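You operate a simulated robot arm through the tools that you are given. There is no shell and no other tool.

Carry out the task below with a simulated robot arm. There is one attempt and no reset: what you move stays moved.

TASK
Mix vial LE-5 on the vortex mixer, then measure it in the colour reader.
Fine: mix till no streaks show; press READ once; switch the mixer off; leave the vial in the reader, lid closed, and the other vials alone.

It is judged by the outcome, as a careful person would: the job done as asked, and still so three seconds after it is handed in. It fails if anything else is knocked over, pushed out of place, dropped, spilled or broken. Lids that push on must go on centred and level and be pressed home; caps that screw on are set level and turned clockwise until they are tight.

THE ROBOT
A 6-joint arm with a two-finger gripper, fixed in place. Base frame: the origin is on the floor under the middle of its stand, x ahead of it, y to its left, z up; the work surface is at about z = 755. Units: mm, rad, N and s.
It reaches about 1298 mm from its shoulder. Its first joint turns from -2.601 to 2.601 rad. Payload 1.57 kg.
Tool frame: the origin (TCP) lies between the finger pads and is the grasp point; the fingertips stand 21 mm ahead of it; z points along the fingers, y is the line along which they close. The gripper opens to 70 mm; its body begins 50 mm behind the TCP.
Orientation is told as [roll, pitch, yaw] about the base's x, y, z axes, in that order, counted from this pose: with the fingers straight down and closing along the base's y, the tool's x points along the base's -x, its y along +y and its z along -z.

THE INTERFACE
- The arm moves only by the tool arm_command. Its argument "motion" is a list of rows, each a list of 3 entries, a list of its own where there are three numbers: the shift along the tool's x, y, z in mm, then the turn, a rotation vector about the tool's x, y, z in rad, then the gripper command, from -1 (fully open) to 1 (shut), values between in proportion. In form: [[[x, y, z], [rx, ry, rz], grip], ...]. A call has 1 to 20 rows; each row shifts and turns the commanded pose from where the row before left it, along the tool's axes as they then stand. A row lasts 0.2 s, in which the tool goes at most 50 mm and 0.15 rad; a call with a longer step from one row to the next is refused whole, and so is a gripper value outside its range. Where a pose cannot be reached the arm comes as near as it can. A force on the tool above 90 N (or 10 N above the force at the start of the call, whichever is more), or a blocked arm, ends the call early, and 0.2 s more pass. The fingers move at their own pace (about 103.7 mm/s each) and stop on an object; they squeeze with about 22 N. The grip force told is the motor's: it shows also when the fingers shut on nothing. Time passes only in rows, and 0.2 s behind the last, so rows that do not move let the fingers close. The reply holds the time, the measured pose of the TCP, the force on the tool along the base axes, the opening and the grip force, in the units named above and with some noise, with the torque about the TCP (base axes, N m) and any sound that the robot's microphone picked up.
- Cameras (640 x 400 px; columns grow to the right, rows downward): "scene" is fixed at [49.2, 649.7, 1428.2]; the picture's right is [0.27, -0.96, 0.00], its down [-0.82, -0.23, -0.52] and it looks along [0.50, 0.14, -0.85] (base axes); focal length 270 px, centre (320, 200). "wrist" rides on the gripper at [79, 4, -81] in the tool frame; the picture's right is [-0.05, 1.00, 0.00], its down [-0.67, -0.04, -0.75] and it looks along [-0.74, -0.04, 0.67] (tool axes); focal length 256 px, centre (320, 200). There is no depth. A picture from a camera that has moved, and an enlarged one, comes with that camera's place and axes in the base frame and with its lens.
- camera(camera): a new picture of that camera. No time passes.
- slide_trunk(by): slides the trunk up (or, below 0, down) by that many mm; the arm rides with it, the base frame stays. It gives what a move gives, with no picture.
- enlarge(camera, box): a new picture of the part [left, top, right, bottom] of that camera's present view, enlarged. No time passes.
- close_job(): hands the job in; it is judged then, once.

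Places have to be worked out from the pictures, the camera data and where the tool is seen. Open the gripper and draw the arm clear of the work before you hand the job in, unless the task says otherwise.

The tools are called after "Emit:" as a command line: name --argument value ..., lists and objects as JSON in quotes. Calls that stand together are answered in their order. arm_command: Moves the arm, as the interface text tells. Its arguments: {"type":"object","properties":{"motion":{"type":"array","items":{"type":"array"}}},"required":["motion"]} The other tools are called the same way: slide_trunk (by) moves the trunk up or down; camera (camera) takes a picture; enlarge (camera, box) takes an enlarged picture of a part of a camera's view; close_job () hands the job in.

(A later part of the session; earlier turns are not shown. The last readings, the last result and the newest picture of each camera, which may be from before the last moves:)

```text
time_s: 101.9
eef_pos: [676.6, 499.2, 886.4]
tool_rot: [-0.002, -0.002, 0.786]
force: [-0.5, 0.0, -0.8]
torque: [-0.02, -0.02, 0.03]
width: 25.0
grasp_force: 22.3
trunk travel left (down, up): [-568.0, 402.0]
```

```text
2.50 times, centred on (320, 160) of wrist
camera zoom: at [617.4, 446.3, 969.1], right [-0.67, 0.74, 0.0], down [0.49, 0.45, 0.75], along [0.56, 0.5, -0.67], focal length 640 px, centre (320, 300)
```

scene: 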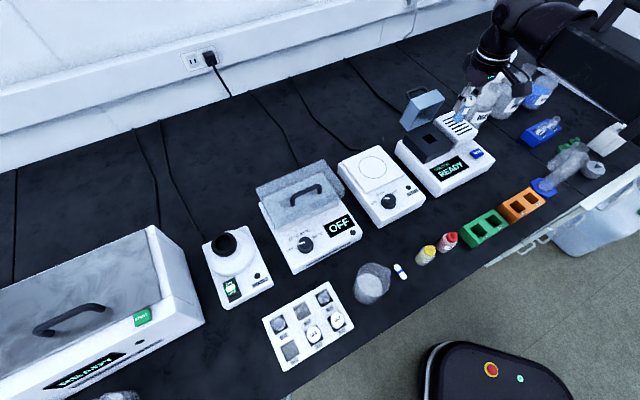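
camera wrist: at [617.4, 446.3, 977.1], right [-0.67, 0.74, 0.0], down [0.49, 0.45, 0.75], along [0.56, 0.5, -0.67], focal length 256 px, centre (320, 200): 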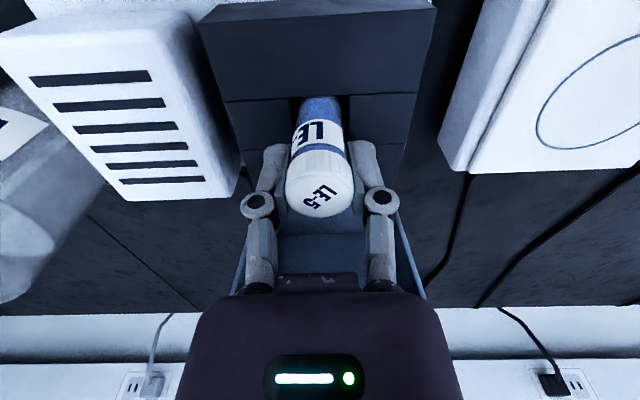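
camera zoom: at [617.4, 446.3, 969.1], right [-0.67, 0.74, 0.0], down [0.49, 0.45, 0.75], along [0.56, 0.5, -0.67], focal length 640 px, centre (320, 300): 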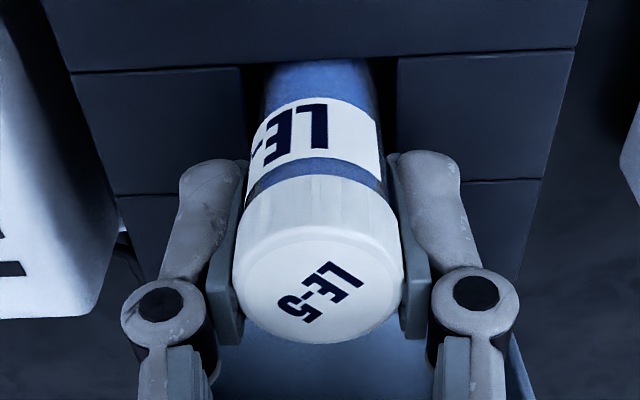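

Free so far; the fingertips are about 11 mm above the base block. I lower 4 mm and then 3 mm more.

Emit:
slide_trunk --by -4

Emit:
slide_trunk --by -3

Emit:
enlarge --camera "scene" --box '[400, 80, 480, 160]'

Emit:
enlarge --camera "wrist" --box '[230, 80, 410, 240]'

```text
time_s: 102.4
eef_pos: [676.0, 498.1, 884.8]
tool_rot: [-0.001, -0.007, 0.785]
force: [5.3, 2.6, 29.7]
torque: [1.23, -1.04, -0.05]
width: 25.2
grasp_force: 21.8
trunk travel left (down, up): [-564.0, 406.0]
```

```text
time_s: 102.9
eef_pos: [674.0, 496.9, 884.1]
tool_rot: [-0.001, -0.011, 0.786]
force: [9.1, 3.1, 62.1]
torque: [2.59, -2.08, -0.1]
width: 25.3
grasp_force: 21.9
trunk travel left (down, up): [-561.0, 409.0]
```

```text
5.00 times, centred on (440, 120) of scene
camera zoom: at [49.2, 649.7, 1428.2], right [0.27, -0.96, 0.0], down [-0.82, -0.23, -0.52], along [0.5, 0.14, -0.85], focal length 1352 px, centre (-280, 600)
```

zoom: 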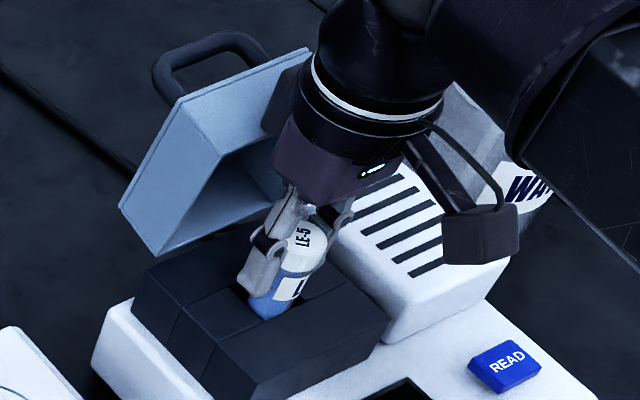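

```text
2.50 times, centred on (320, 160) of wrist
camera zoom: at [614.8, 444.0, 966.0], right [-0.67, 0.74, 0.0], down [0.49, 0.44, 0.75], along [0.56, 0.5, -0.66], focal length 640 px, centre (320, 300)
```

zoom: 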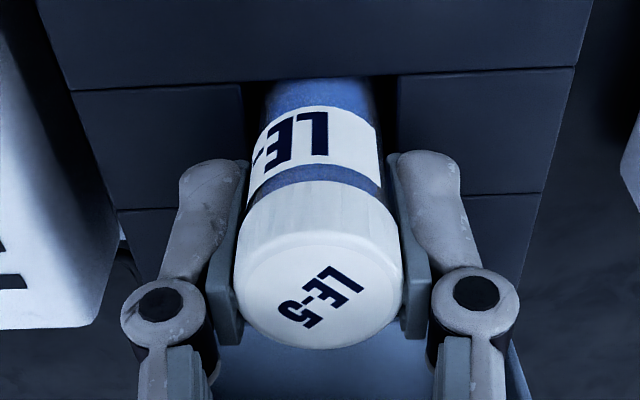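

A contact of 62 N with torque pointing about 50 mm behind the TCP: the gripper's back part is resting on the lid's top edge, not the vial on the bottom. I raise at once to free it.

Emit:
slide_trunk --by 8

Emit:
enlarge --camera "scene" --box '[400, 80, 480, 160]'

Emit:
enlarge --camera "wrist" --box '[230, 80, 410, 240]'

```text
time_s: 103.5
eef_pos: [674.9, 499.1, 887.3]
tool_rot: [-0.001, -0.001, 0.784]
force: [-0.3, -0.3, -0.7]
torque: [0.0, -0.01, 0.01]
width: 25.3
grasp_force: 21.9
trunk travel left (down, up): [-569.0, 401.0]
```

```text
5.00 times, centred on (440, 120) of scene
camera zoom: at [49.2, 649.7, 1428.2], right [0.27, -0.96, 0.0], down [-0.82, -0.23, -0.52], along [0.5, 0.14, -0.85], focal length 1352 px, centre (-280, 600)
```

zoom: 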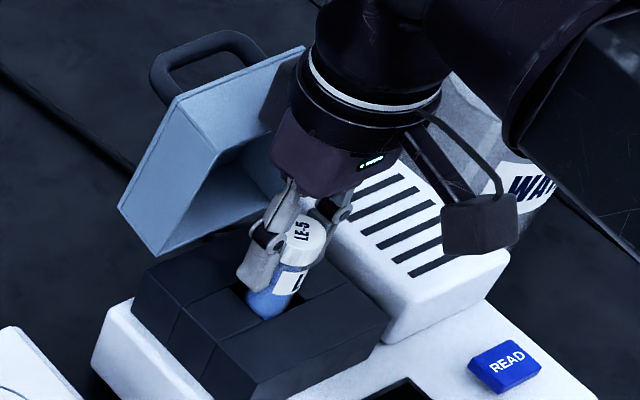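

```text
2.50 times, centred on (320, 160) of wrist
camera zoom: at [616.7, 446.0, 969.7], right [-0.67, 0.74, 0.0], down [0.5, 0.45, 0.75], along [0.55, 0.5, -0.67], focal length 640 px, centre (320, 300)
```

zoom: 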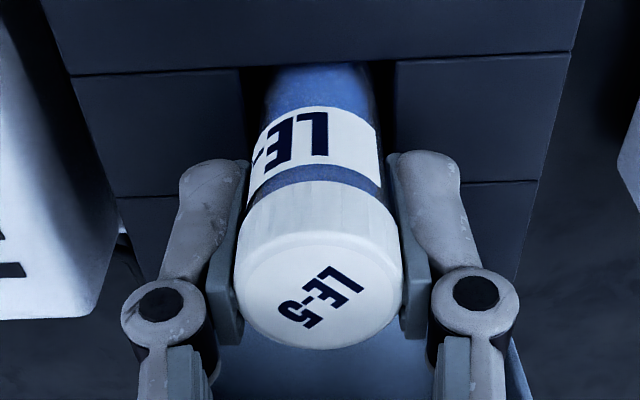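

The contact is clear and nothing shifted. I lift the vial out of the well and turn the tool to yaw −0.785, so that its back part points along the bench instead of over the lid.

Emit:
slide_trunk --by 47

Emit:
arm_command --motion '[[[0, 0, 0], [0, 0, 0.131], 1], [[0, 0, 0], [0, 0, 0.131], 1], [[0, 0, 0], [0, 0, 0.131], 1], [[0, 0, 0], [0, 0, 0.131], 1], [[0, 0, 0], [0, 0, 0.131], 1], [[0, 0, 0], [0, 0, 0.131], 1], [[0, 0, 0], [0, 0, 0.131], 1], [[0, 0, 0], [0, 0, 0.131], 1], [[0, 0, 0], [0, 0, 0.131], 1], [[0, 0, 0], [0, 0, 0.131], 1], [[0, 0, 0], [0, 0, 0.131], 1], [[0, 0, 0], [0, 0, 0.131], 1], [[0, 0, 0], [0, 0, 0], 1]]'

Emit:
camera --camera "wrist"

Emit:
enlarge --camera "wrist" --box '[250, 20, 390, 140]'

Emit:
enlarge --camera "scene" --box '[400, 60, 480, 160]'

```text
time_s: 104.4
eef_pos: [675.8, 500.3, 935.2]
tool_rot: [-0.001, -0.002, 0.785]
force: [-0.5, 0.4, -0.3]
torque: [0.01, -0.01, 0.0]
width: 25.2
grasp_force: 22.3
trunk travel left (down, up): [-616.0, 354.0]
```

```text
time_s: 107.2
eef_pos: [676.7, 499.8, 935.0]
tool_rot: [0.002, -0.002, -0.789]
force: [-0.1, -0.7, 0.6]
torque: [0.0, 0.01, -0.03]
width: 25.3
grasp_force: 21.9
trunk travel left (down, up): [-616.0, 354.0]
```

```text
taken
camera wrist: at [623.7, 559.0, 1017.2], right [0.75, 0.67, 0.0], down [0.44, -0.5, 0.75], along [0.5, -0.56, -0.67], focal length 256 px, centre (320, 200)
```

wrist: 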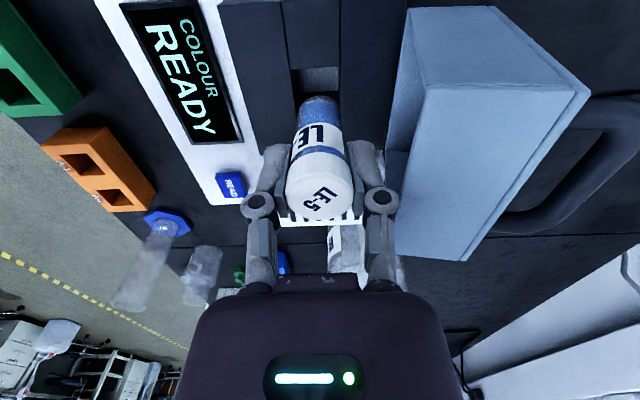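

```text
3.33 times, centred on (320, 80) of wrist
camera zoom: at [623.7, 559.0, 1017.2], right [0.75, 0.67, 0.0], down [0.44, -0.5, 0.75], along [0.5, -0.56, -0.67], focal length 853 px, centre (320, 600)
```

zoom: 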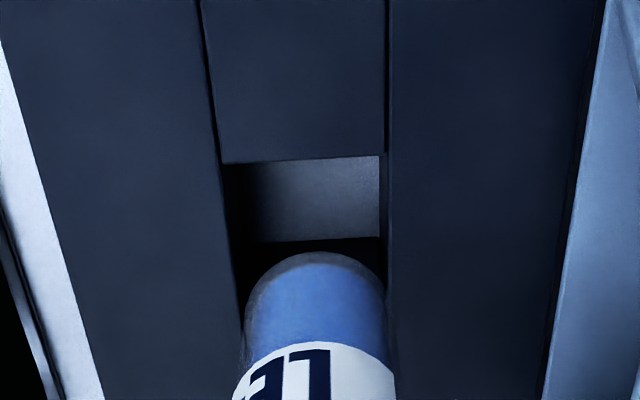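

```text
4.00 times, centred on (440, 110) of scene
camera zoom: at [49.2, 649.7, 1428.2], right [0.27, -0.96, 0.0], down [-0.82, -0.23, -0.52], along [0.5, 0.14, -0.85], focal length 1081 px, centre (-160, 560)
```

zoom: 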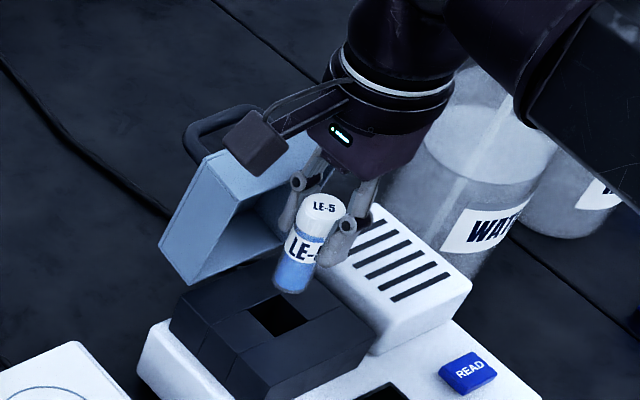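

With this yaw the camera looks along the bench. By columns, the hole centre is about 1.6 mm towards the front of the vial, and along the bench about 3.6 mm further right. I correct both and lower 18 mm to compare again.

Emit:
arm_command --motion '[[[-3.6, -1.6, 0], [0, 0, 0], 1], [[0, 0, 0], [0, 0, 0], 1]]'

Emit:
slide_trunk --by -20

Emit:
enlarge --camera "wrist" --box '[250, 40, 390, 160]'

Emit:
enlarge --camera "scene" --box '[400, 70, 480, 160]'

```text
time_s: 107.8
eef_pos: [678.8, 495.4, 935.4]
tool_rot: [0.001, 0.0, -0.787]
force: [0.9, 0.3, 0.0]
torque: [0.0, 0.0, 0.0]
width: 25.5
grasp_force: 22.3
trunk travel left (down, up): [-616.0, 354.0]
```

```text
time_s: 108.5
eef_pos: [677.7, 496.5, 915.4]
tool_rot: [0.002, -0.002, -0.787]
force: [0.4, 0.5, -0.7]
torque: [-0.01, -0.01, 0.02]
width: 25.1
grasp_force: 21.9
trunk travel left (down, up): [-596.0, 374.0]
```

```text
3.33 times, centred on (320, 100) of wrist
camera zoom: at [625.2, 554.7, 997.2], right [0.75, 0.67, 0.0], down [0.44, -0.5, 0.75], along [0.5, -0.55, -0.67], focal length 853 px, centre (320, 533)
```

zoom: 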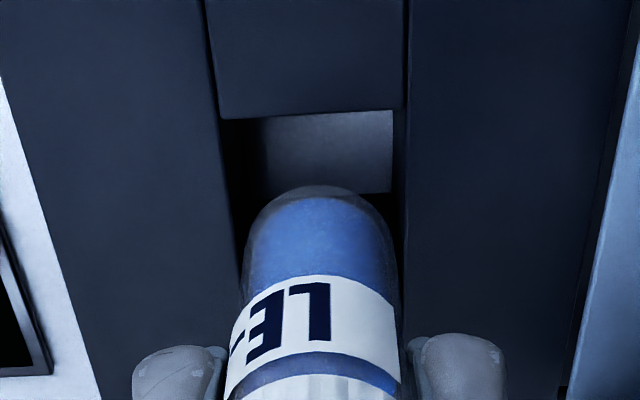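

```text
4.44 times, centred on (440, 115) of scene
camera zoom: at [49.2, 649.7, 1428.2], right [0.27, -0.96, 0.0], down [-0.82, -0.23, -0.52], along [0.5, 0.14, -0.85], focal length 1202 px, centre (-213, 578)
```

zoom: 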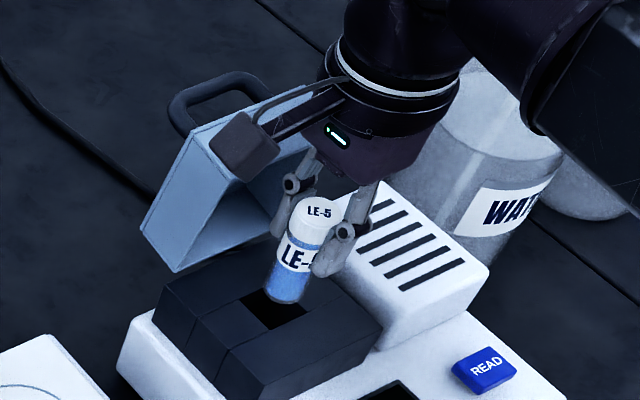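

Nearly centred on both axes now. I make a half-millimetre trim and lower 10 mm, to the mouth of the well.

Emit:
arm_command --motion '[[[0.6, -0.5, 0], [0, 0, 0], 1], [[0, 0, 0], [0, 0, 0], 1]]'

Emit:
slide_trunk --by -10

Emit:
enlarge --camera "wrist" --box '[250, 40, 390, 160]'

Emit:
enlarge --camera "scene" --box '[400, 70, 480, 160]'

```text
time_s: 109.1
eef_pos: [678.0, 495.6, 915.6]
tool_rot: [0.0, 0.0, -0.787]
force: [0.0, 0.0, -0.4]
torque: [-0.05, 0.01, 0.02]
width: 25.0
grasp_force: 22.1
trunk travel left (down, up): [-596.0, 374.0]
```

```text
time_s: 109.7
eef_pos: [678.6, 493.8, 904.2]
tool_rot: [0.001, -0.002, -0.79]
force: [0.3, -0.5, 0.2]
torque: [0.02, 0.01, -0.03]
width: 25.1
grasp_force: 22.1
trunk travel left (down, up): [-586.0, 384.0]
```

```text
3.33 times, centred on (320, 100) of wrist
camera zoom: at [624.6, 554.4, 987.2], right [0.75, 0.67, 0.0], down [0.44, -0.5, 0.75], along [0.5, -0.55, -0.67], focal length 853 px, centre (320, 533)
```

zoom: 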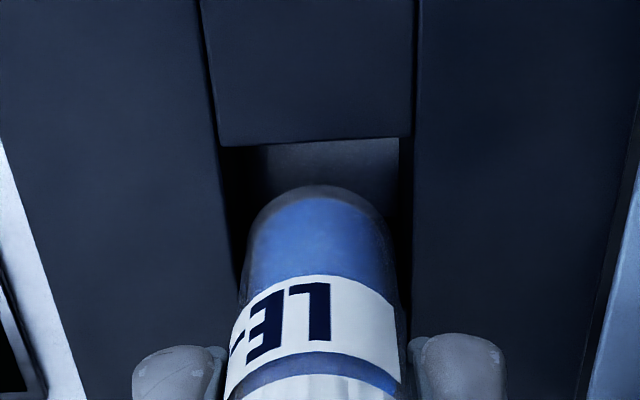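

```text
4.44 times, centred on (440, 115) of scene
camera zoom: at [49.2, 649.7, 1428.2], right [0.27, -0.96, 0.0], down [-0.82, -0.23, -0.52], along [0.5, 0.14, -0.85], focal length 1202 px, centre (-213, 578)
```

zoom: 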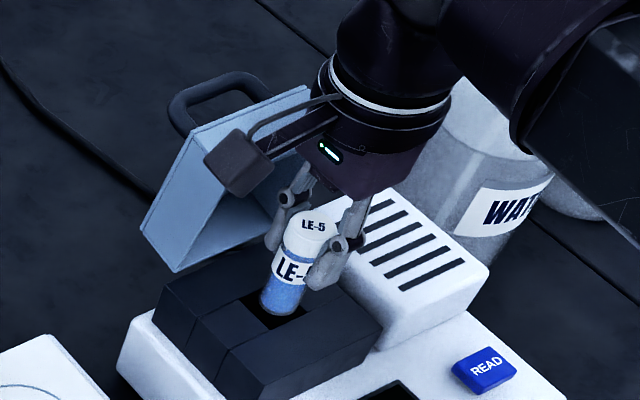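

Close to the mouth; I zoom in tighter on both views to measure the remaining offsets.

Emit:
enlarge --camera "scene" --box '[425, 120, 460, 150]'

Emit:
enlarge --camera "wrist" --box '[275, 65, 365, 135]'

```text
13.33 times, centred on (442, 135) of scene
camera zoom: at [49.2, 649.7, 1428.2], right [0.27, -0.96, 0.0], down [-0.82, -0.23, -0.52], along [0.5, 0.14, -0.85], focal length 3605 px, centre (-1313, 1067)
```

zoom: 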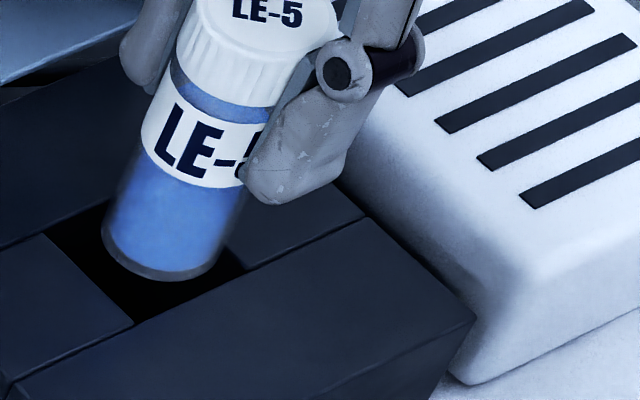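

```text
5.71 times, centred on (320, 100) of wrist
camera zoom: at [624.6, 554.4, 987.2], right [0.75, 0.67, 0.0], down [0.44, -0.5, 0.75], along [0.5, -0.55, -0.67], focal length 1463 px, centre (320, 771)
```

zoom: 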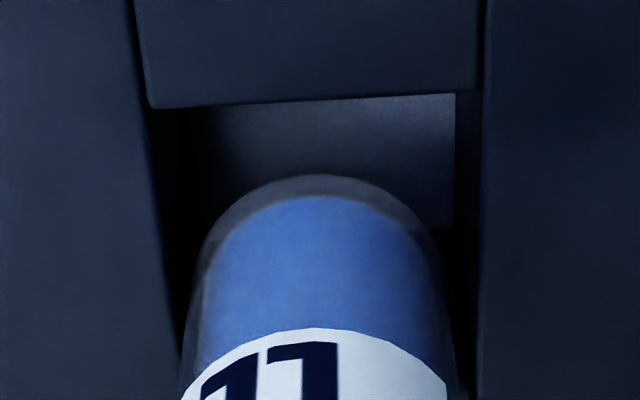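

Both views agree: the vial is about 3 mm too far to the bench's right, and centred front-to-back. I raise 3 mm, shift 3 mm left, and check again.

Emit:
slide_trunk --by 3

Emit:
arm_command --motion '[[[3, 0, 0], [0, 0, 0], 1], [[0, 0, 0], [0, 0, 0], 1]]'

Emit:
slide_trunk --by -3

Emit:
enlarge --camera "scene" --box '[425, 120, 460, 150]'

Emit:
enlarge --camera "wrist" --box '[275, 65, 365, 135]'

```text
time_s: 110.2
eef_pos: [678.0, 495.3, 907.5]
tool_rot: [0.001, -0.002, -0.788]
force: [0.7, -0.2, 0.7]
torque: [0.0, -0.02, 0.01]
width: 25.0
grasp_force: 21.8
trunk travel left (down, up): [-589.0, 381.0]
```

```text
time_s: 110.8
eef_pos: [674.7, 496.7, 907.3]
tool_rot: [0.0, -0.002, -0.788]
force: [0.1, -0.6, 0.2]
torque: [-0.02, 0.01, -0.04]
width: 25.3
grasp_force: 21.9
trunk travel left (down, up): [-589.0, 381.0]
```

```text
time_s: 111.3
eef_pos: [674.9, 497.4, 904.6]
tool_rot: [0.002, -0.002, -0.787]
force: [-0.3, 0.6, -1.0]
torque: [0.01, 0.01, 0.01]
width: 25.2
grasp_force: 21.8
trunk travel left (down, up): [-586.0, 384.0]
```

```text
13.33 times, centred on (442, 135) of scene
camera zoom: at [49.2, 649.7, 1428.2], right [0.27, -0.96, 0.0], down [-0.82, -0.23, -0.52], along [0.5, 0.14, -0.85], focal length 3605 px, centre (-1313, 1067)
```

zoom: 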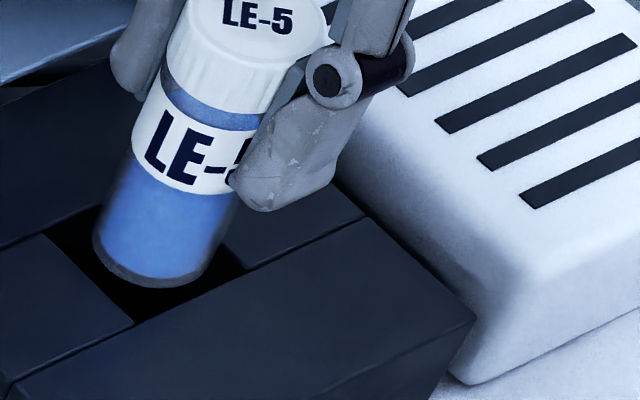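

```text
5.71 times, centred on (320, 100) of wrist
camera zoom: at [622.1, 556.1, 987.2], right [0.75, 0.67, 0.0], down [0.44, -0.5, 0.75], along [0.5, -0.55, -0.67], focal length 1463 px, centre (320, 771)
```

zoom: 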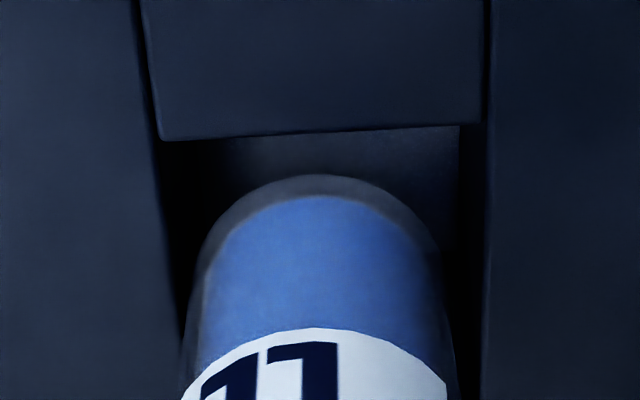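

Centred now. I lower into the well step by step, checking each reading.

Emit:
slide_trunk --by -5

Emit:
slide_trunk --by -5

Emit:
enlarge --camera "scene" --box '[400, 80, 480, 160]'

Emit:
camera --camera "wrist"

```text
time_s: 111.8
eef_pos: [675.2, 497.9, 899.8]
tool_rot: [0.004, -0.001, -0.787]
force: [-0.1, 0.3, -0.5]
torque: [0.02, 0.02, 0.01]
width: 25.4
grasp_force: 21.8
trunk travel left (down, up): [-581.0, 389.0]
```

```text
time_s: 112.4
eef_pos: [674.5, 497.5, 895.1]
tool_rot: [0.003, -0.001, -0.788]
force: [0.7, 0.3, 0.3]
torque: [0.0, 0.0, 0.01]
width: 25.3
grasp_force: 22.1
trunk travel left (down, up): [-576.0, 394.0]
```

```text
5.00 times, centred on (440, 120) of scene
camera zoom: at [49.2, 649.7, 1428.2], right [0.27, -0.96, 0.0], down [-0.82, -0.23, -0.52], along [0.5, 0.14, -0.85], focal length 1352 px, centre (-280, 600)
```

zoom: 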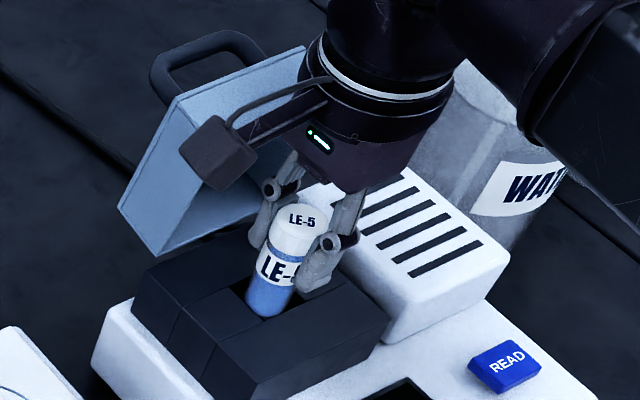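

```text
taken
camera wrist: at [622.1, 556.1, 977.2], right [0.75, 0.67, 0.0], down [0.44, -0.5, 0.75], along [0.5, -0.55, -0.67], focal length 256 px, centre (320, 200)
```

wrist: 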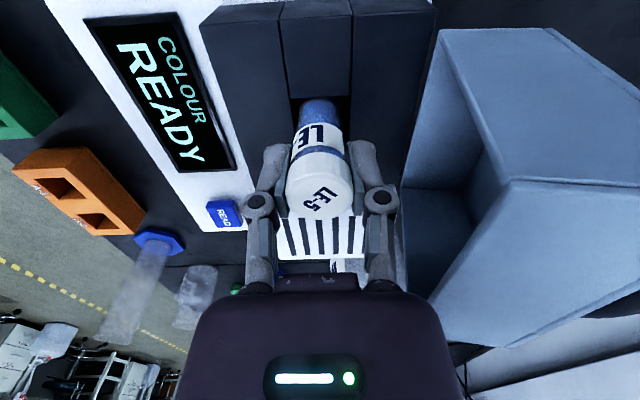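

The vial is going in freely, and the lid is well clear to the side. I continue down.

Emit:
slide_trunk --by -4

Emit:
slide_trunk --by -3

```text
time_s: 112.9
eef_pos: [674.2, 495.8, 891.7]
tool_rot: [0.002, -0.001, -0.786]
force: [-0.3, 1.0, -0.9]
torque: [-0.03, -0.03, 0.02]
width: 25.2
grasp_force: 22.0
trunk travel left (down, up): [-572.0, 398.0]
```

```text
time_s: 113.4
eef_pos: [674.7, 497.9, 888.7]
tool_rot: [0.002, 0.0, -0.785]
force: [0.8, -0.3, -0.8]
torque: [0.01, 0.01, 0.0]
width: 25.4
grasp_force: 22.6
trunk travel left (down, up): [-569.0, 401.0]
```

No contact at TCP z≈888. I go on in 3 mm steps, one at a time.

Emit:
slide_trunk --by -3

Emit:
enlarge --camera "scene" --box '[400, 80, 480, 160]'

Emit:
enlarge --camera "wrist" --box '[230, 70, 450, 240]'

```text
time_s: 113.9
eef_pos: [675.7, 496.7, 884.3]
tool_rot: [0.002, -0.002, -0.787]
force: [0.6, 0.1, -0.8]
torque: [0.03, -0.01, 0.0]
width: 25.3
grasp_force: 22.0
trunk travel left (down, up): [-566.0, 404.0]
```

```text
5.00 times, centred on (440, 120) of scene
camera zoom: at [49.2, 649.7, 1428.2], right [0.27, -0.96, 0.0], down [-0.82, -0.23, -0.52], along [0.5, 0.14, -0.85], focal length 1352 px, centre (-280, 600)
```

zoom: 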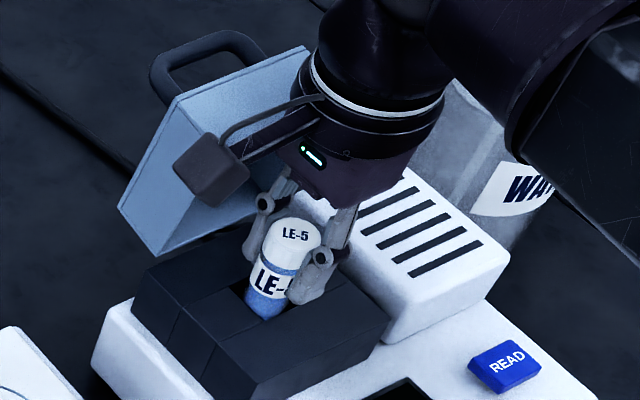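

```text
2.35 times, centred on (340, 155) of wrist
camera zoom: at [622.1, 556.2, 967.2], right [0.75, 0.67, 0.0], down [0.44, -0.5, 0.75], along [0.5, -0.55, -0.67], focal length 602 px, centre (273, 306)
```

zoom: 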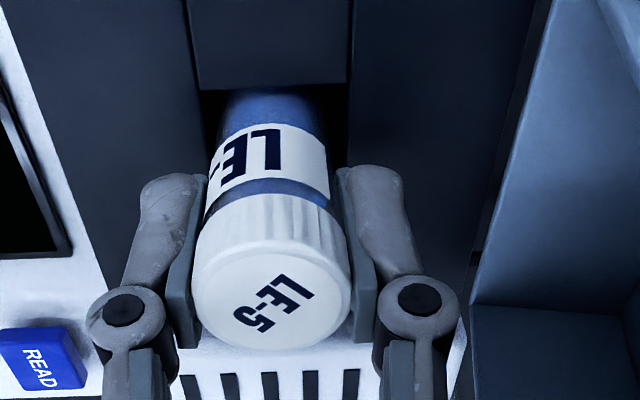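

Still free, with the fingertips about 9 mm above the block. I take 3 mm more.

Emit:
slide_trunk --by -3

```text
time_s: 114.5
eef_pos: [674.4, 496.8, 881.4]
tool_rot: [0.003, -0.002, -0.787]
force: [0.0, 0.3, -0.2]
torque: [0.01, 0.04, 0.0]
width: 25.2
grasp_force: 22.0
trunk travel left (down, up): [-563.0, 407.0]
```

No contact yet. Another 2.5 mm.

Emit:
slide_trunk --by -2.5

Emit:
enlarge --camera "wrist" --box '[230, 70, 450, 240]'

Emit:
enlarge --camera "scene" --box '[415, 105, 470, 150]'

```text
time_s: 115.0
eef_pos: [675.6, 497.0, 879.6]
tool_rot: [0.002, -0.001, -0.787]
force: [0.6, 0.1, -0.7]
torque: [0.01, 0.0, 0.01]
width: 25.2
grasp_force: 22.0
trunk travel left (down, up): [-561.0, 409.0]
```

```text
2.35 times, centred on (340, 155) of wrist
camera zoom: at [622.1, 556.2, 961.7], right [0.75, 0.67, 0.0], down [0.44, -0.5, 0.75], along [0.5, -0.55, -0.67], focal length 602 px, centre (273, 306)
```

zoom: 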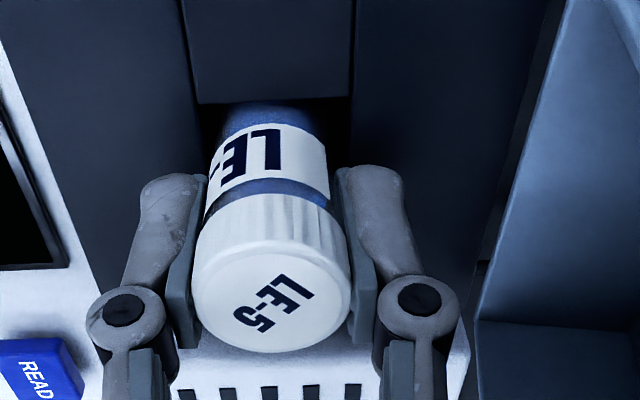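

```text
8.89 times, centred on (442, 128) of scene
camera zoom: at [49.2, 649.7, 1428.2], right [0.27, -0.96, 0.0], down [-0.82, -0.23, -0.52], along [0.5, 0.14, -0.85], focal length 2403 px, centre (-769, 844)
```

zoom: 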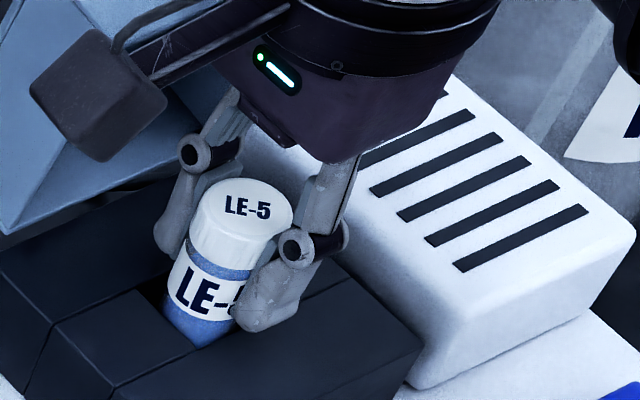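

The tips are close to the block's top. I take one more 2 mm step.

Emit:
slide_trunk --by -2

```text
time_s: 115.5
eef_pos: [675.2, 495.8, 877.1]
tool_rot: [0.002, -0.003, -0.788]
force: [0.1, -0.1, -0.3]
torque: [0.0, -0.01, 0.02]
width: 25.0
grasp_force: 22.0
trunk travel left (down, up): [-559.0, 411.0]
```

Still no contact; I continue in 1.5 mm steps.

Emit:
slide_trunk --by -1.5

Emit:
slide_trunk --by -1.5

Emit:
enlarge --camera "scene" --box '[415, 105, 470, 150]'

```text
time_s: 116.0
eef_pos: [674.8, 495.7, 876.4]
tool_rot: [0.002, -0.001, -0.788]
force: [-0.4, -0.1, 0.4]
torque: [0.0, 0.01, 0.0]
width: 25.2
grasp_force: 22.2
trunk travel left (down, up): [-557.0, 413.0]
```

```text
time_s: 116.5
eef_pos: [674.9, 497.3, 874.3]
tool_rot: [0.003, -0.002, -0.786]
force: [0.3, 0.1, 0.2]
torque: [-0.01, -0.01, -0.01]
width: 25.3
grasp_force: 21.8
trunk travel left (down, up): [-556.0, 414.0]
```

```text
8.89 times, centred on (442, 128) of scene
camera zoom: at [49.2, 649.7, 1428.2], right [0.27, -0.96, 0.0], down [-0.82, -0.23, -0.52], along [0.5, 0.14, -0.85], focal length 2403 px, centre (-769, 844)
```

zoom: 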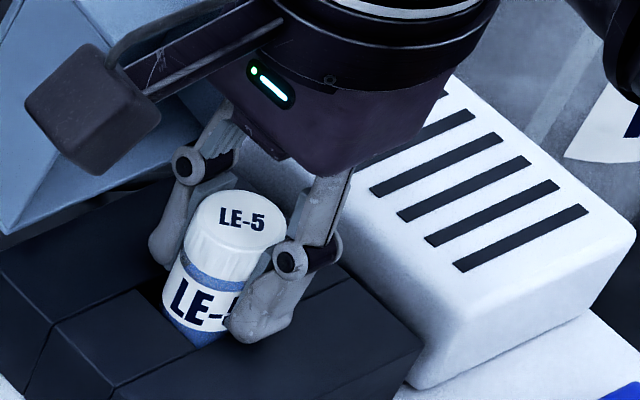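

Still free at TCP z≈874; I go on in 1.5 mm steps until something touches.

Emit:
slide_trunk --by -1.5

Emit:
slide_trunk --by -1

Emit:
enlarge --camera "scene" --box '[415, 105, 470, 150]'

Emit:
enlarge --camera "wrist" --box '[230, 70, 450, 240]'

```text
time_s: 117.0
eef_pos: [676.3, 497.7, 873.6]
tool_rot: [0.003, -0.002, -0.788]
force: [-0.2, 0.7, 0.8]
torque: [0.0, 0.02, 0.03]
width: 25.3
grasp_force: 22.2
trunk travel left (down, up): [-554.0, 416.0]
```

```text
time_s: 117.5
eef_pos: [675.5, 496.6, 871.7]
tool_rot: [0.0, -0.001, -0.788]
force: [-0.1, -0.1, 1.1]
torque: [0.02, 0.01, 0.01]
width: 25.2
grasp_force: 21.9
trunk travel left (down, up): [-553.0, 417.0]
```

```text
8.89 times, centred on (442, 128) of scene
camera zoom: at [49.2, 649.7, 1428.2], right [0.27, -0.96, 0.0], down [-0.82, -0.23, -0.52], along [0.5, 0.14, -0.85], focal length 2403 px, centre (-769, 844)
```

zoom: 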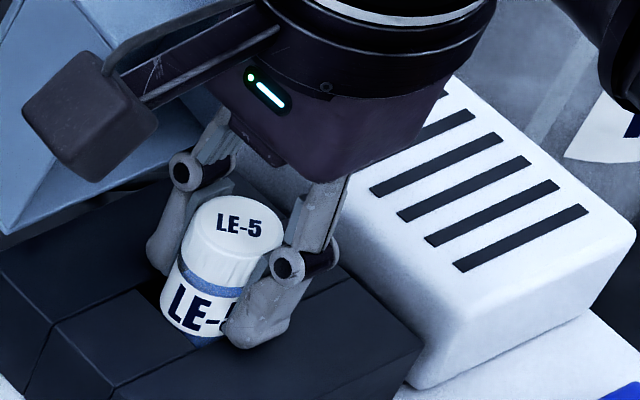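

```text
2.35 times, centred on (340, 155) of wrist
camera zoom: at [622.1, 556.2, 954.2], right [0.75, 0.67, 0.0], down [0.44, -0.5, 0.75], along [0.5, -0.55, -0.67], focal length 602 px, centre (273, 306)
```

zoom: 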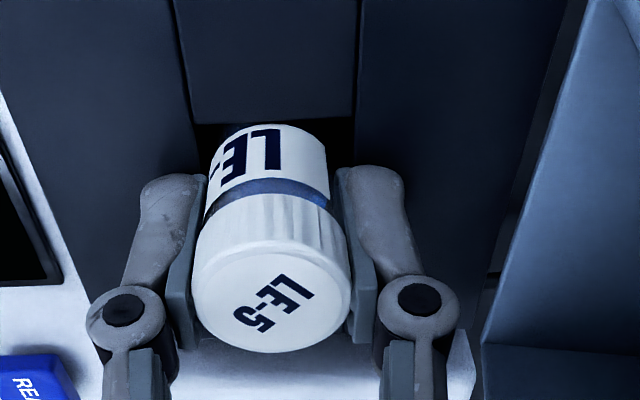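

No firm contact yet (1 N). Another 1 mm at a time.

Emit:
slide_trunk --by -1

Emit:
slide_trunk --by -1

```text
time_s: 118.0
eef_pos: [675.3, 496.7, 871.0]
tool_rot: [0.002, -0.001, -0.788]
force: [0.5, -1.1, -0.6]
torque: [-0.02, 0.0, -0.03]
width: 25.2
grasp_force: 21.8
trunk travel left (down, up): [-552.0, 418.0]
```

```text
time_s: 118.6
eef_pos: [675.8, 497.4, 870.6]
tool_rot: [0.003, -0.001, -0.788]
force: [1.5, 2.1, 6.7]
torque: [-0.05, 0.09, -0.02]
width: 25.0
grasp_force: 22.4
trunk travel left (down, up): [-551.0, 419.0]
```

A light contact of 7 N now. I look whether it is the vial's bottom or the fingertips on the block.

Emit:
enlarge --camera "scene" --box '[420, 110, 460, 145]'

Emit:
enlarge --camera "wrist" --box '[250, 90, 410, 220]'

```text
11.43 times, centred on (440, 128) of scene
camera zoom: at [49.2, 649.7, 1428.2], right [0.27, -0.96, 0.0], down [-0.82, -0.23, -0.52], along [0.5, 0.14, -0.85], focal length 3090 px, centre (-1051, 1029)
```

zoom: 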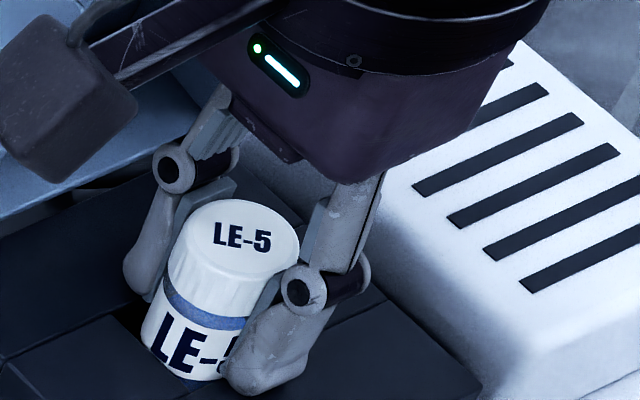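

```text
3.08 times, centred on (330, 155) of wrist
camera zoom: at [622.0, 556.1, 952.6], right [0.75, 0.67, 0.0], down [0.44, -0.5, 0.75], along [0.5, -0.55, -0.67], focal length 788 px, centre (289, 338)
```

zoom: 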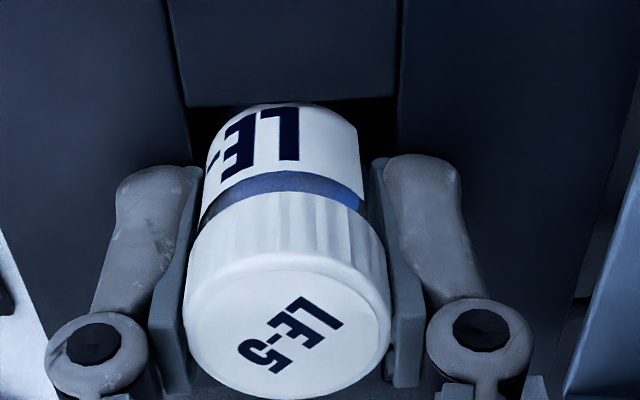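

Either way the vial is down to within a few millimetres, guided by the well. I open the fingers slightly (to about 34 mm) and see whether it settles.

Emit:
arm_command --motion '[[[0, 0, 0], [0, 0, 0], 0.2], [[0, 0, 0], [0, 0, 0], 0.1], [[0, 0, 0], [0, 0, 0], 0.03], [[0, 0, 0], [0, 0, 0], 0.03]]'

Emit:
enlarge --camera "scene" --box '[420, 110, 460, 145]'

Emit:
enlarge --camera "wrist" --box '[250, 90, 410, 220]'

```text
time_s: 119.6
eef_pos: [675.3, 498.1, 870.5]
tool_rot: [0.003, -0.003, -0.787]
force: [-0.7, 0.2, 0.2]
torque: [0.02, -0.02, 0.0]
width: 33.8
grasp_force: 0.1
trunk travel left (down, up): [-551.0, 419.0]
```

```text
11.43 times, centred on (440, 128) of scene
camera zoom: at [49.2, 649.7, 1428.2], right [0.27, -0.96, 0.0], down [-0.82, -0.23, -0.52], along [0.5, 0.14, -0.85], focal length 3090 px, centre (-1051, 1029)
```

zoom: 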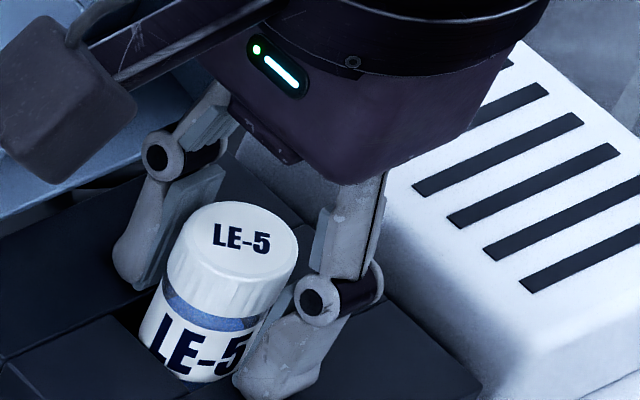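

```text
3.08 times, centred on (330, 155) of wrist
camera zoom: at [622.1, 556.2, 952.2], right [0.75, 0.67, 0.0], down [0.44, -0.5, 0.75], along [0.5, -0.55, -0.67], focal length 788 px, centre (289, 338)
```

zoom: 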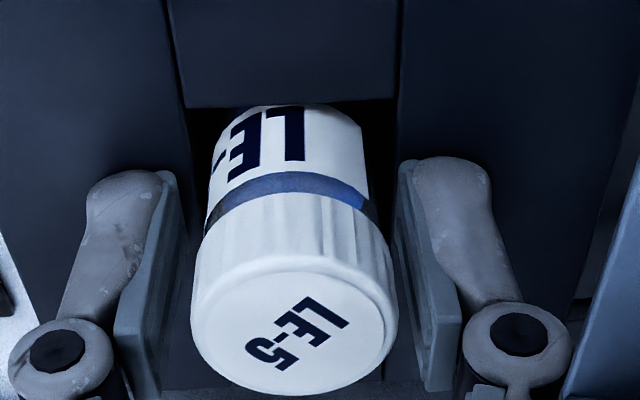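

The vial stayed put: it stands on the well's floor. I raise the trunk straight up to leave it.

Emit:
slide_trunk --by 20

Emit:
slide_trunk --by 50

Emit:
camera --camera "wrist"

Emit:
enlarge --camera "scene" --box '[400, 70, 480, 160]'

```text
time_s: 120.2
eef_pos: [676.9, 497.3, 890.0]
tool_rot: [0.002, -0.002, -0.787]
force: [-0.1, 0.4, 0.1]
torque: [0.0, 0.01, -0.01]
width: 34.0
grasp_force: 0.1
trunk travel left (down, up): [-571.0, 399.0]
```

```text
time_s: 121.2
eef_pos: [674.7, 496.8, 940.2]
tool_rot: [0.001, -0.001, -0.787]
force: [0.1, -0.7, -0.2]
torque: [0.0, 0.0, 0.01]
width: 34.1
grasp_force: 0.0
trunk travel left (down, up): [-621.0, 349.0]
```

```text
taken
camera wrist: at [622.2, 556.3, 1022.1], right [0.75, 0.67, 0.0], down [0.44, -0.5, 0.75], along [0.5, -0.55, -0.67], focal length 256 px, centre (320, 200)
```

wrist: 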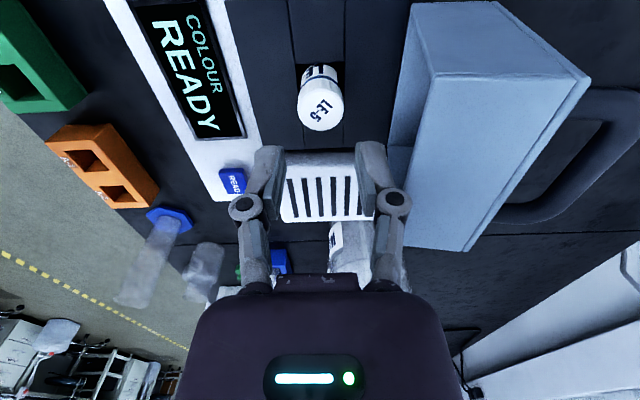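

```text
4.44 times, centred on (440, 115) of scene
camera zoom: at [49.2, 649.7, 1428.2], right [0.27, -0.96, 0.0], down [-0.82, -0.23, -0.52], along [0.5, 0.14, -0.85], focal length 1202 px, centre (-213, 578)
```

zoom: 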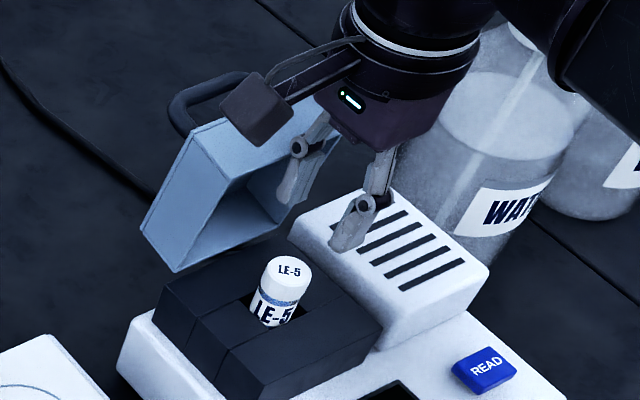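

LE-5 stands in the well with its cap above the block. Now I close the lid: raise, move back over the handle bar with the fingers at ~21 mm, and look.

Emit:
slide_trunk --by 70

Emit:
arm_command --motion '[[[1.7, 36.8, 0], [0, 0, 0], 0.4], [[1.7, 36.8, 0], [0, 0, 0], 0.4], [[1.6, 36.7, 0], [0, 0, 0], 0.4], [[0, 0, 0], [0, 0, 0], 0.4]]'

Emit:
camera --camera "wrist"

Emit:
enlarge --camera "scene" --box '[390, 50, 490, 170]'

```text
time_s: 122.2
eef_pos: [675.0, 497.4, 1010.7]
tool_rot: [0.001, -0.001, -0.787]
force: [0.3, 0.5, -0.5]
torque: [0.0, 0.03, -0.03]
width: 34.1
grasp_force: 0.1
trunk travel left (down, up): [-691.0, 279.0]
```

```text
time_s: 123.2
eef_pos: [750.6, 578.0, 1011.1]
tool_rot: [0.003, -0.001, -0.787]
force: [0.2, 0.2, 0.2]
torque: [0.03, 0.0, -0.04]
width: 21.2
grasp_force: 0.1
trunk travel left (down, up): [-691.0, 279.0]
```

```text
taken
camera wrist: at [697.7, 636.7, 1092.3], right [0.75, 0.67, 0.0], down [0.44, -0.5, 0.75], along [0.5, -0.55, -0.67], focal length 256 px, centre (320, 200)
```

wrist: 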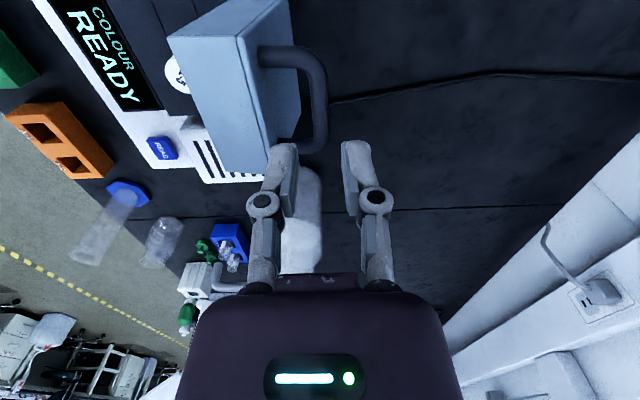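

```text
3.33 times, centred on (440, 110) of scene
camera zoom: at [49.2, 649.7, 1428.2], right [0.27, -0.96, 0.0], down [-0.82, -0.23, -0.52], along [0.5, 0.14, -0.85], focal length 901 px, centre (-80, 500)
```

zoom: 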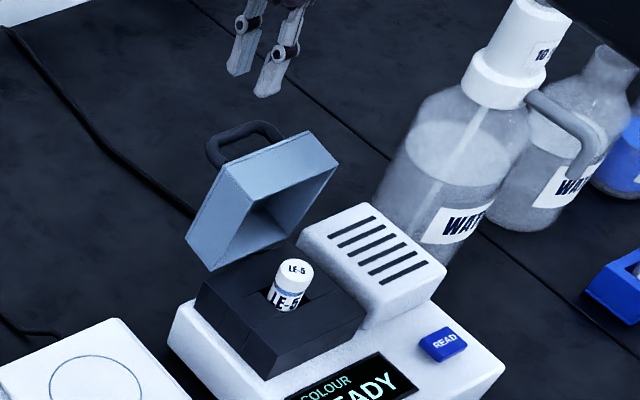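

The bar is nearly under the fingers. I enlarge to measure the sideways offset before descending.

Emit:
enlarge --camera "wrist" --box '[240, 20, 400, 180]'

```text
2.50 times, centred on (320, 100) of wrist
camera zoom: at [697.7, 636.7, 1092.3], right [0.75, 0.67, 0.0], down [0.44, -0.5, 0.75], along [0.5, -0.55, -0.67], focal length 640 px, centre (320, 450)
```

zoom: 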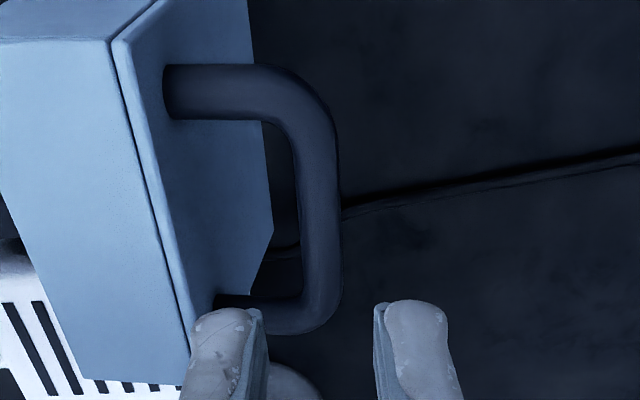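

The bar is centred (column ~319) and my earlier exit path was free, so I descend the same way to z≈928.

Emit:
slide_trunk --by -50

Emit:
slide_trunk --by -20

Emit:
camera --camera "wrist"

Emit:
enlarge --camera "scene" --box '[400, 60, 490, 160]'

```text
time_s: 124.2
eef_pos: [751.3, 577.7, 961.5]
tool_rot: [0.001, -0.002, -0.787]
force: [0.1, 0.6, 0.8]
torque: [-0.01, -0.03, -0.01]
width: 21.0
grasp_force: 0.0
trunk travel left (down, up): [-641.0, 329.0]
```

```text
time_s: 124.8
eef_pos: [750.5, 577.0, 940.1]
tool_rot: [0.002, -0.002, -0.787]
force: [0.2, -0.1, 0.8]
torque: [-0.01, 0.01, 0.02]
width: 21.6
grasp_force: 0.1
trunk travel left (down, up): [-621.0, 349.0]
```

```text
taken
camera wrist: at [697.7, 636.5, 1022.3], right [0.75, 0.67, 0.0], down [0.44, -0.5, 0.75], along [0.5, -0.55, -0.67], focal length 256 px, centre (320, 200)
```

wrist: 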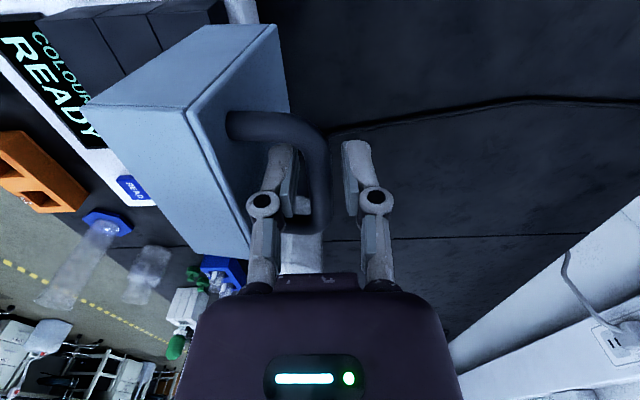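

```text
4.00 times, centred on (445, 110) of scene
camera zoom: at [49.2, 649.7, 1428.2], right [0.27, -0.96, 0.0], down [-0.82, -0.23, -0.52], along [0.5, 0.14, -0.85], focal length 1081 px, centre (-180, 560)
```

zoom: 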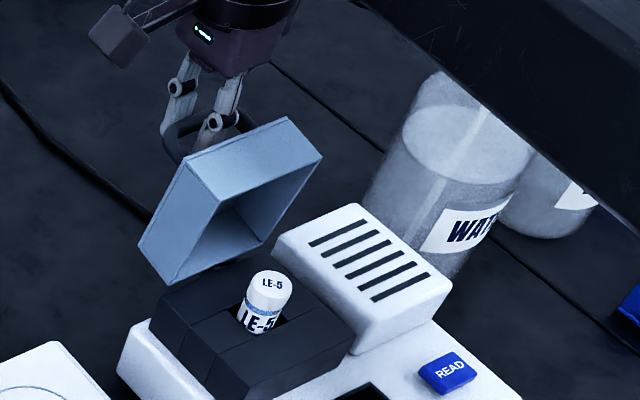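

The fingers straddle the bar correctly. I lower 10 mm more and close on it.

Emit:
slide_trunk --by -10

Emit:
arm_command --motion '[[[0, 0, 0], [0, 0, 0], 0.6], [[0, 0, 0], [0, 0, 0], 1], [[0, 0, 0], [0, 0, 0], 1], [[0, 0, 0], [0, 0, 0], 1]]'

Emit:
enlarge --camera "wrist" --box '[180, 80, 440, 280]'

```text
time_s: 125.4
eef_pos: [751.2, 576.8, 930.0]
tool_rot: [0.002, -0.002, -0.786]
force: [0.1, -0.6, 0.2]
torque: [-0.01, 0.02, -0.01]
width: 21.1
grasp_force: 0.1
trunk travel left (down, up): [-611.0, 359.0]
```

```text
time_s: 126.4
eef_pos: [751.6, 577.4, 929.3]
tool_rot: [0.002, -0.001, -0.787]
force: [-1.9, -2.4, -4.4]
torque: [-0.02, -0.05, 0.04]
width: 9.6
grasp_force: 31.8
trunk travel left (down, up): [-611.0, 359.0]
```

```text
2.00 times, centred on (310, 180) of wrist
camera zoom: at [697.8, 636.5, 1011.9], right [0.75, 0.67, 0.0], down [0.44, -0.5, 0.75], along [0.5, -0.56, -0.67], focal length 512 px, centre (340, 240)
```

zoom: 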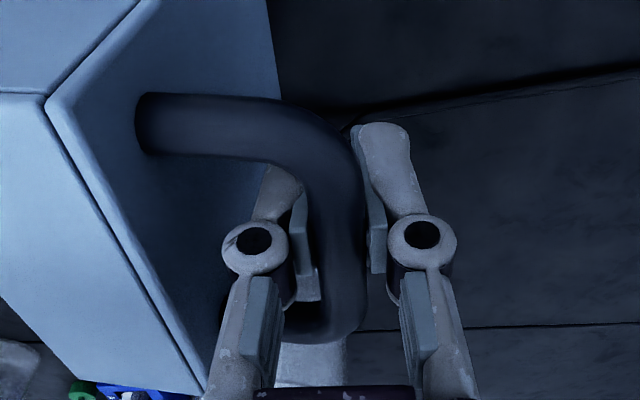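

The bar is held again. From the opening data the hinge lies at about e2≈872, z≈869 with a 90 mm radius; I retrace that arc forwards: up first, then towards the front.

Emit:
slide_trunk --by 4

Emit:
arm_command --motion '[[[0, -4, 0], [0, 0, 0], 1], [[0, -4, 0], [0, 0, 0], 1]]'

Emit:
slide_trunk --by 6

Emit:
arm_command --motion '[[[0, -4, 0], [0, 0, 0], 1], [[0, -4, 0], [0, 0, 0], 1]]'

Emit:
enlarge --camera "scene" --box '[400, 60, 490, 160]'

```text
time_s: 126.9
eef_pos: [750.6, 575.8, 932.6]
tool_rot: [-0.001, 0.0, -0.786]
force: [-14.4, -13.6, -32.1]
torque: [0.14, -0.17, 0.02]
width: 9.3
grasp_force: 31.7
trunk travel left (down, up): [-615.0, 355.0]
```

```text
time_s: 127.5
eef_pos: [746.9, 572.8, 935.4]
tool_rot: [0.008, -0.001, -0.786]
force: [7.2, 5.8, 15.2]
torque: [0.19, 0.32, 0.01]
width: 10.0
grasp_force: 32.2
trunk travel left (down, up): [-615.0, 355.0]
```

```text
time_s: 128.1
eef_pos: [746.4, 570.8, 937.7]
tool_rot: [-0.001, 0.0, -0.787]
force: [-13.3, -9.8, -31.6]
torque: [0.09, -0.13, 0.03]
width: 9.4
grasp_force: 32.1
trunk travel left (down, up): [-621.0, 349.0]
```

```text
time_s: 128.7
eef_pos: [739.9, 566.8, 942.0]
tool_rot: [0.005, -0.003, -0.787]
force: [6.1, 3.8, 13.6]
torque: [0.23, 0.32, 0.06]
width: 9.4
grasp_force: 32.2
trunk travel left (down, up): [-621.0, 349.0]
```

```text
4.00 times, centred on (445, 110) of scene
camera zoom: at [49.2, 649.7, 1428.2], right [0.27, -0.96, 0.0], down [-0.82, -0.23, -0.52], along [0.5, 0.14, -0.85], focal length 1081 px, centre (-180, 560)
```

zoom: 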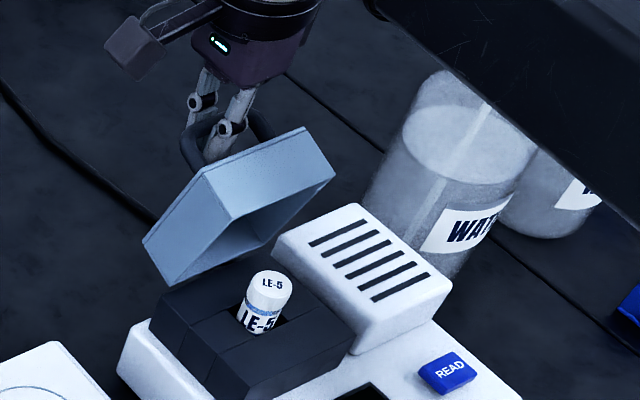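

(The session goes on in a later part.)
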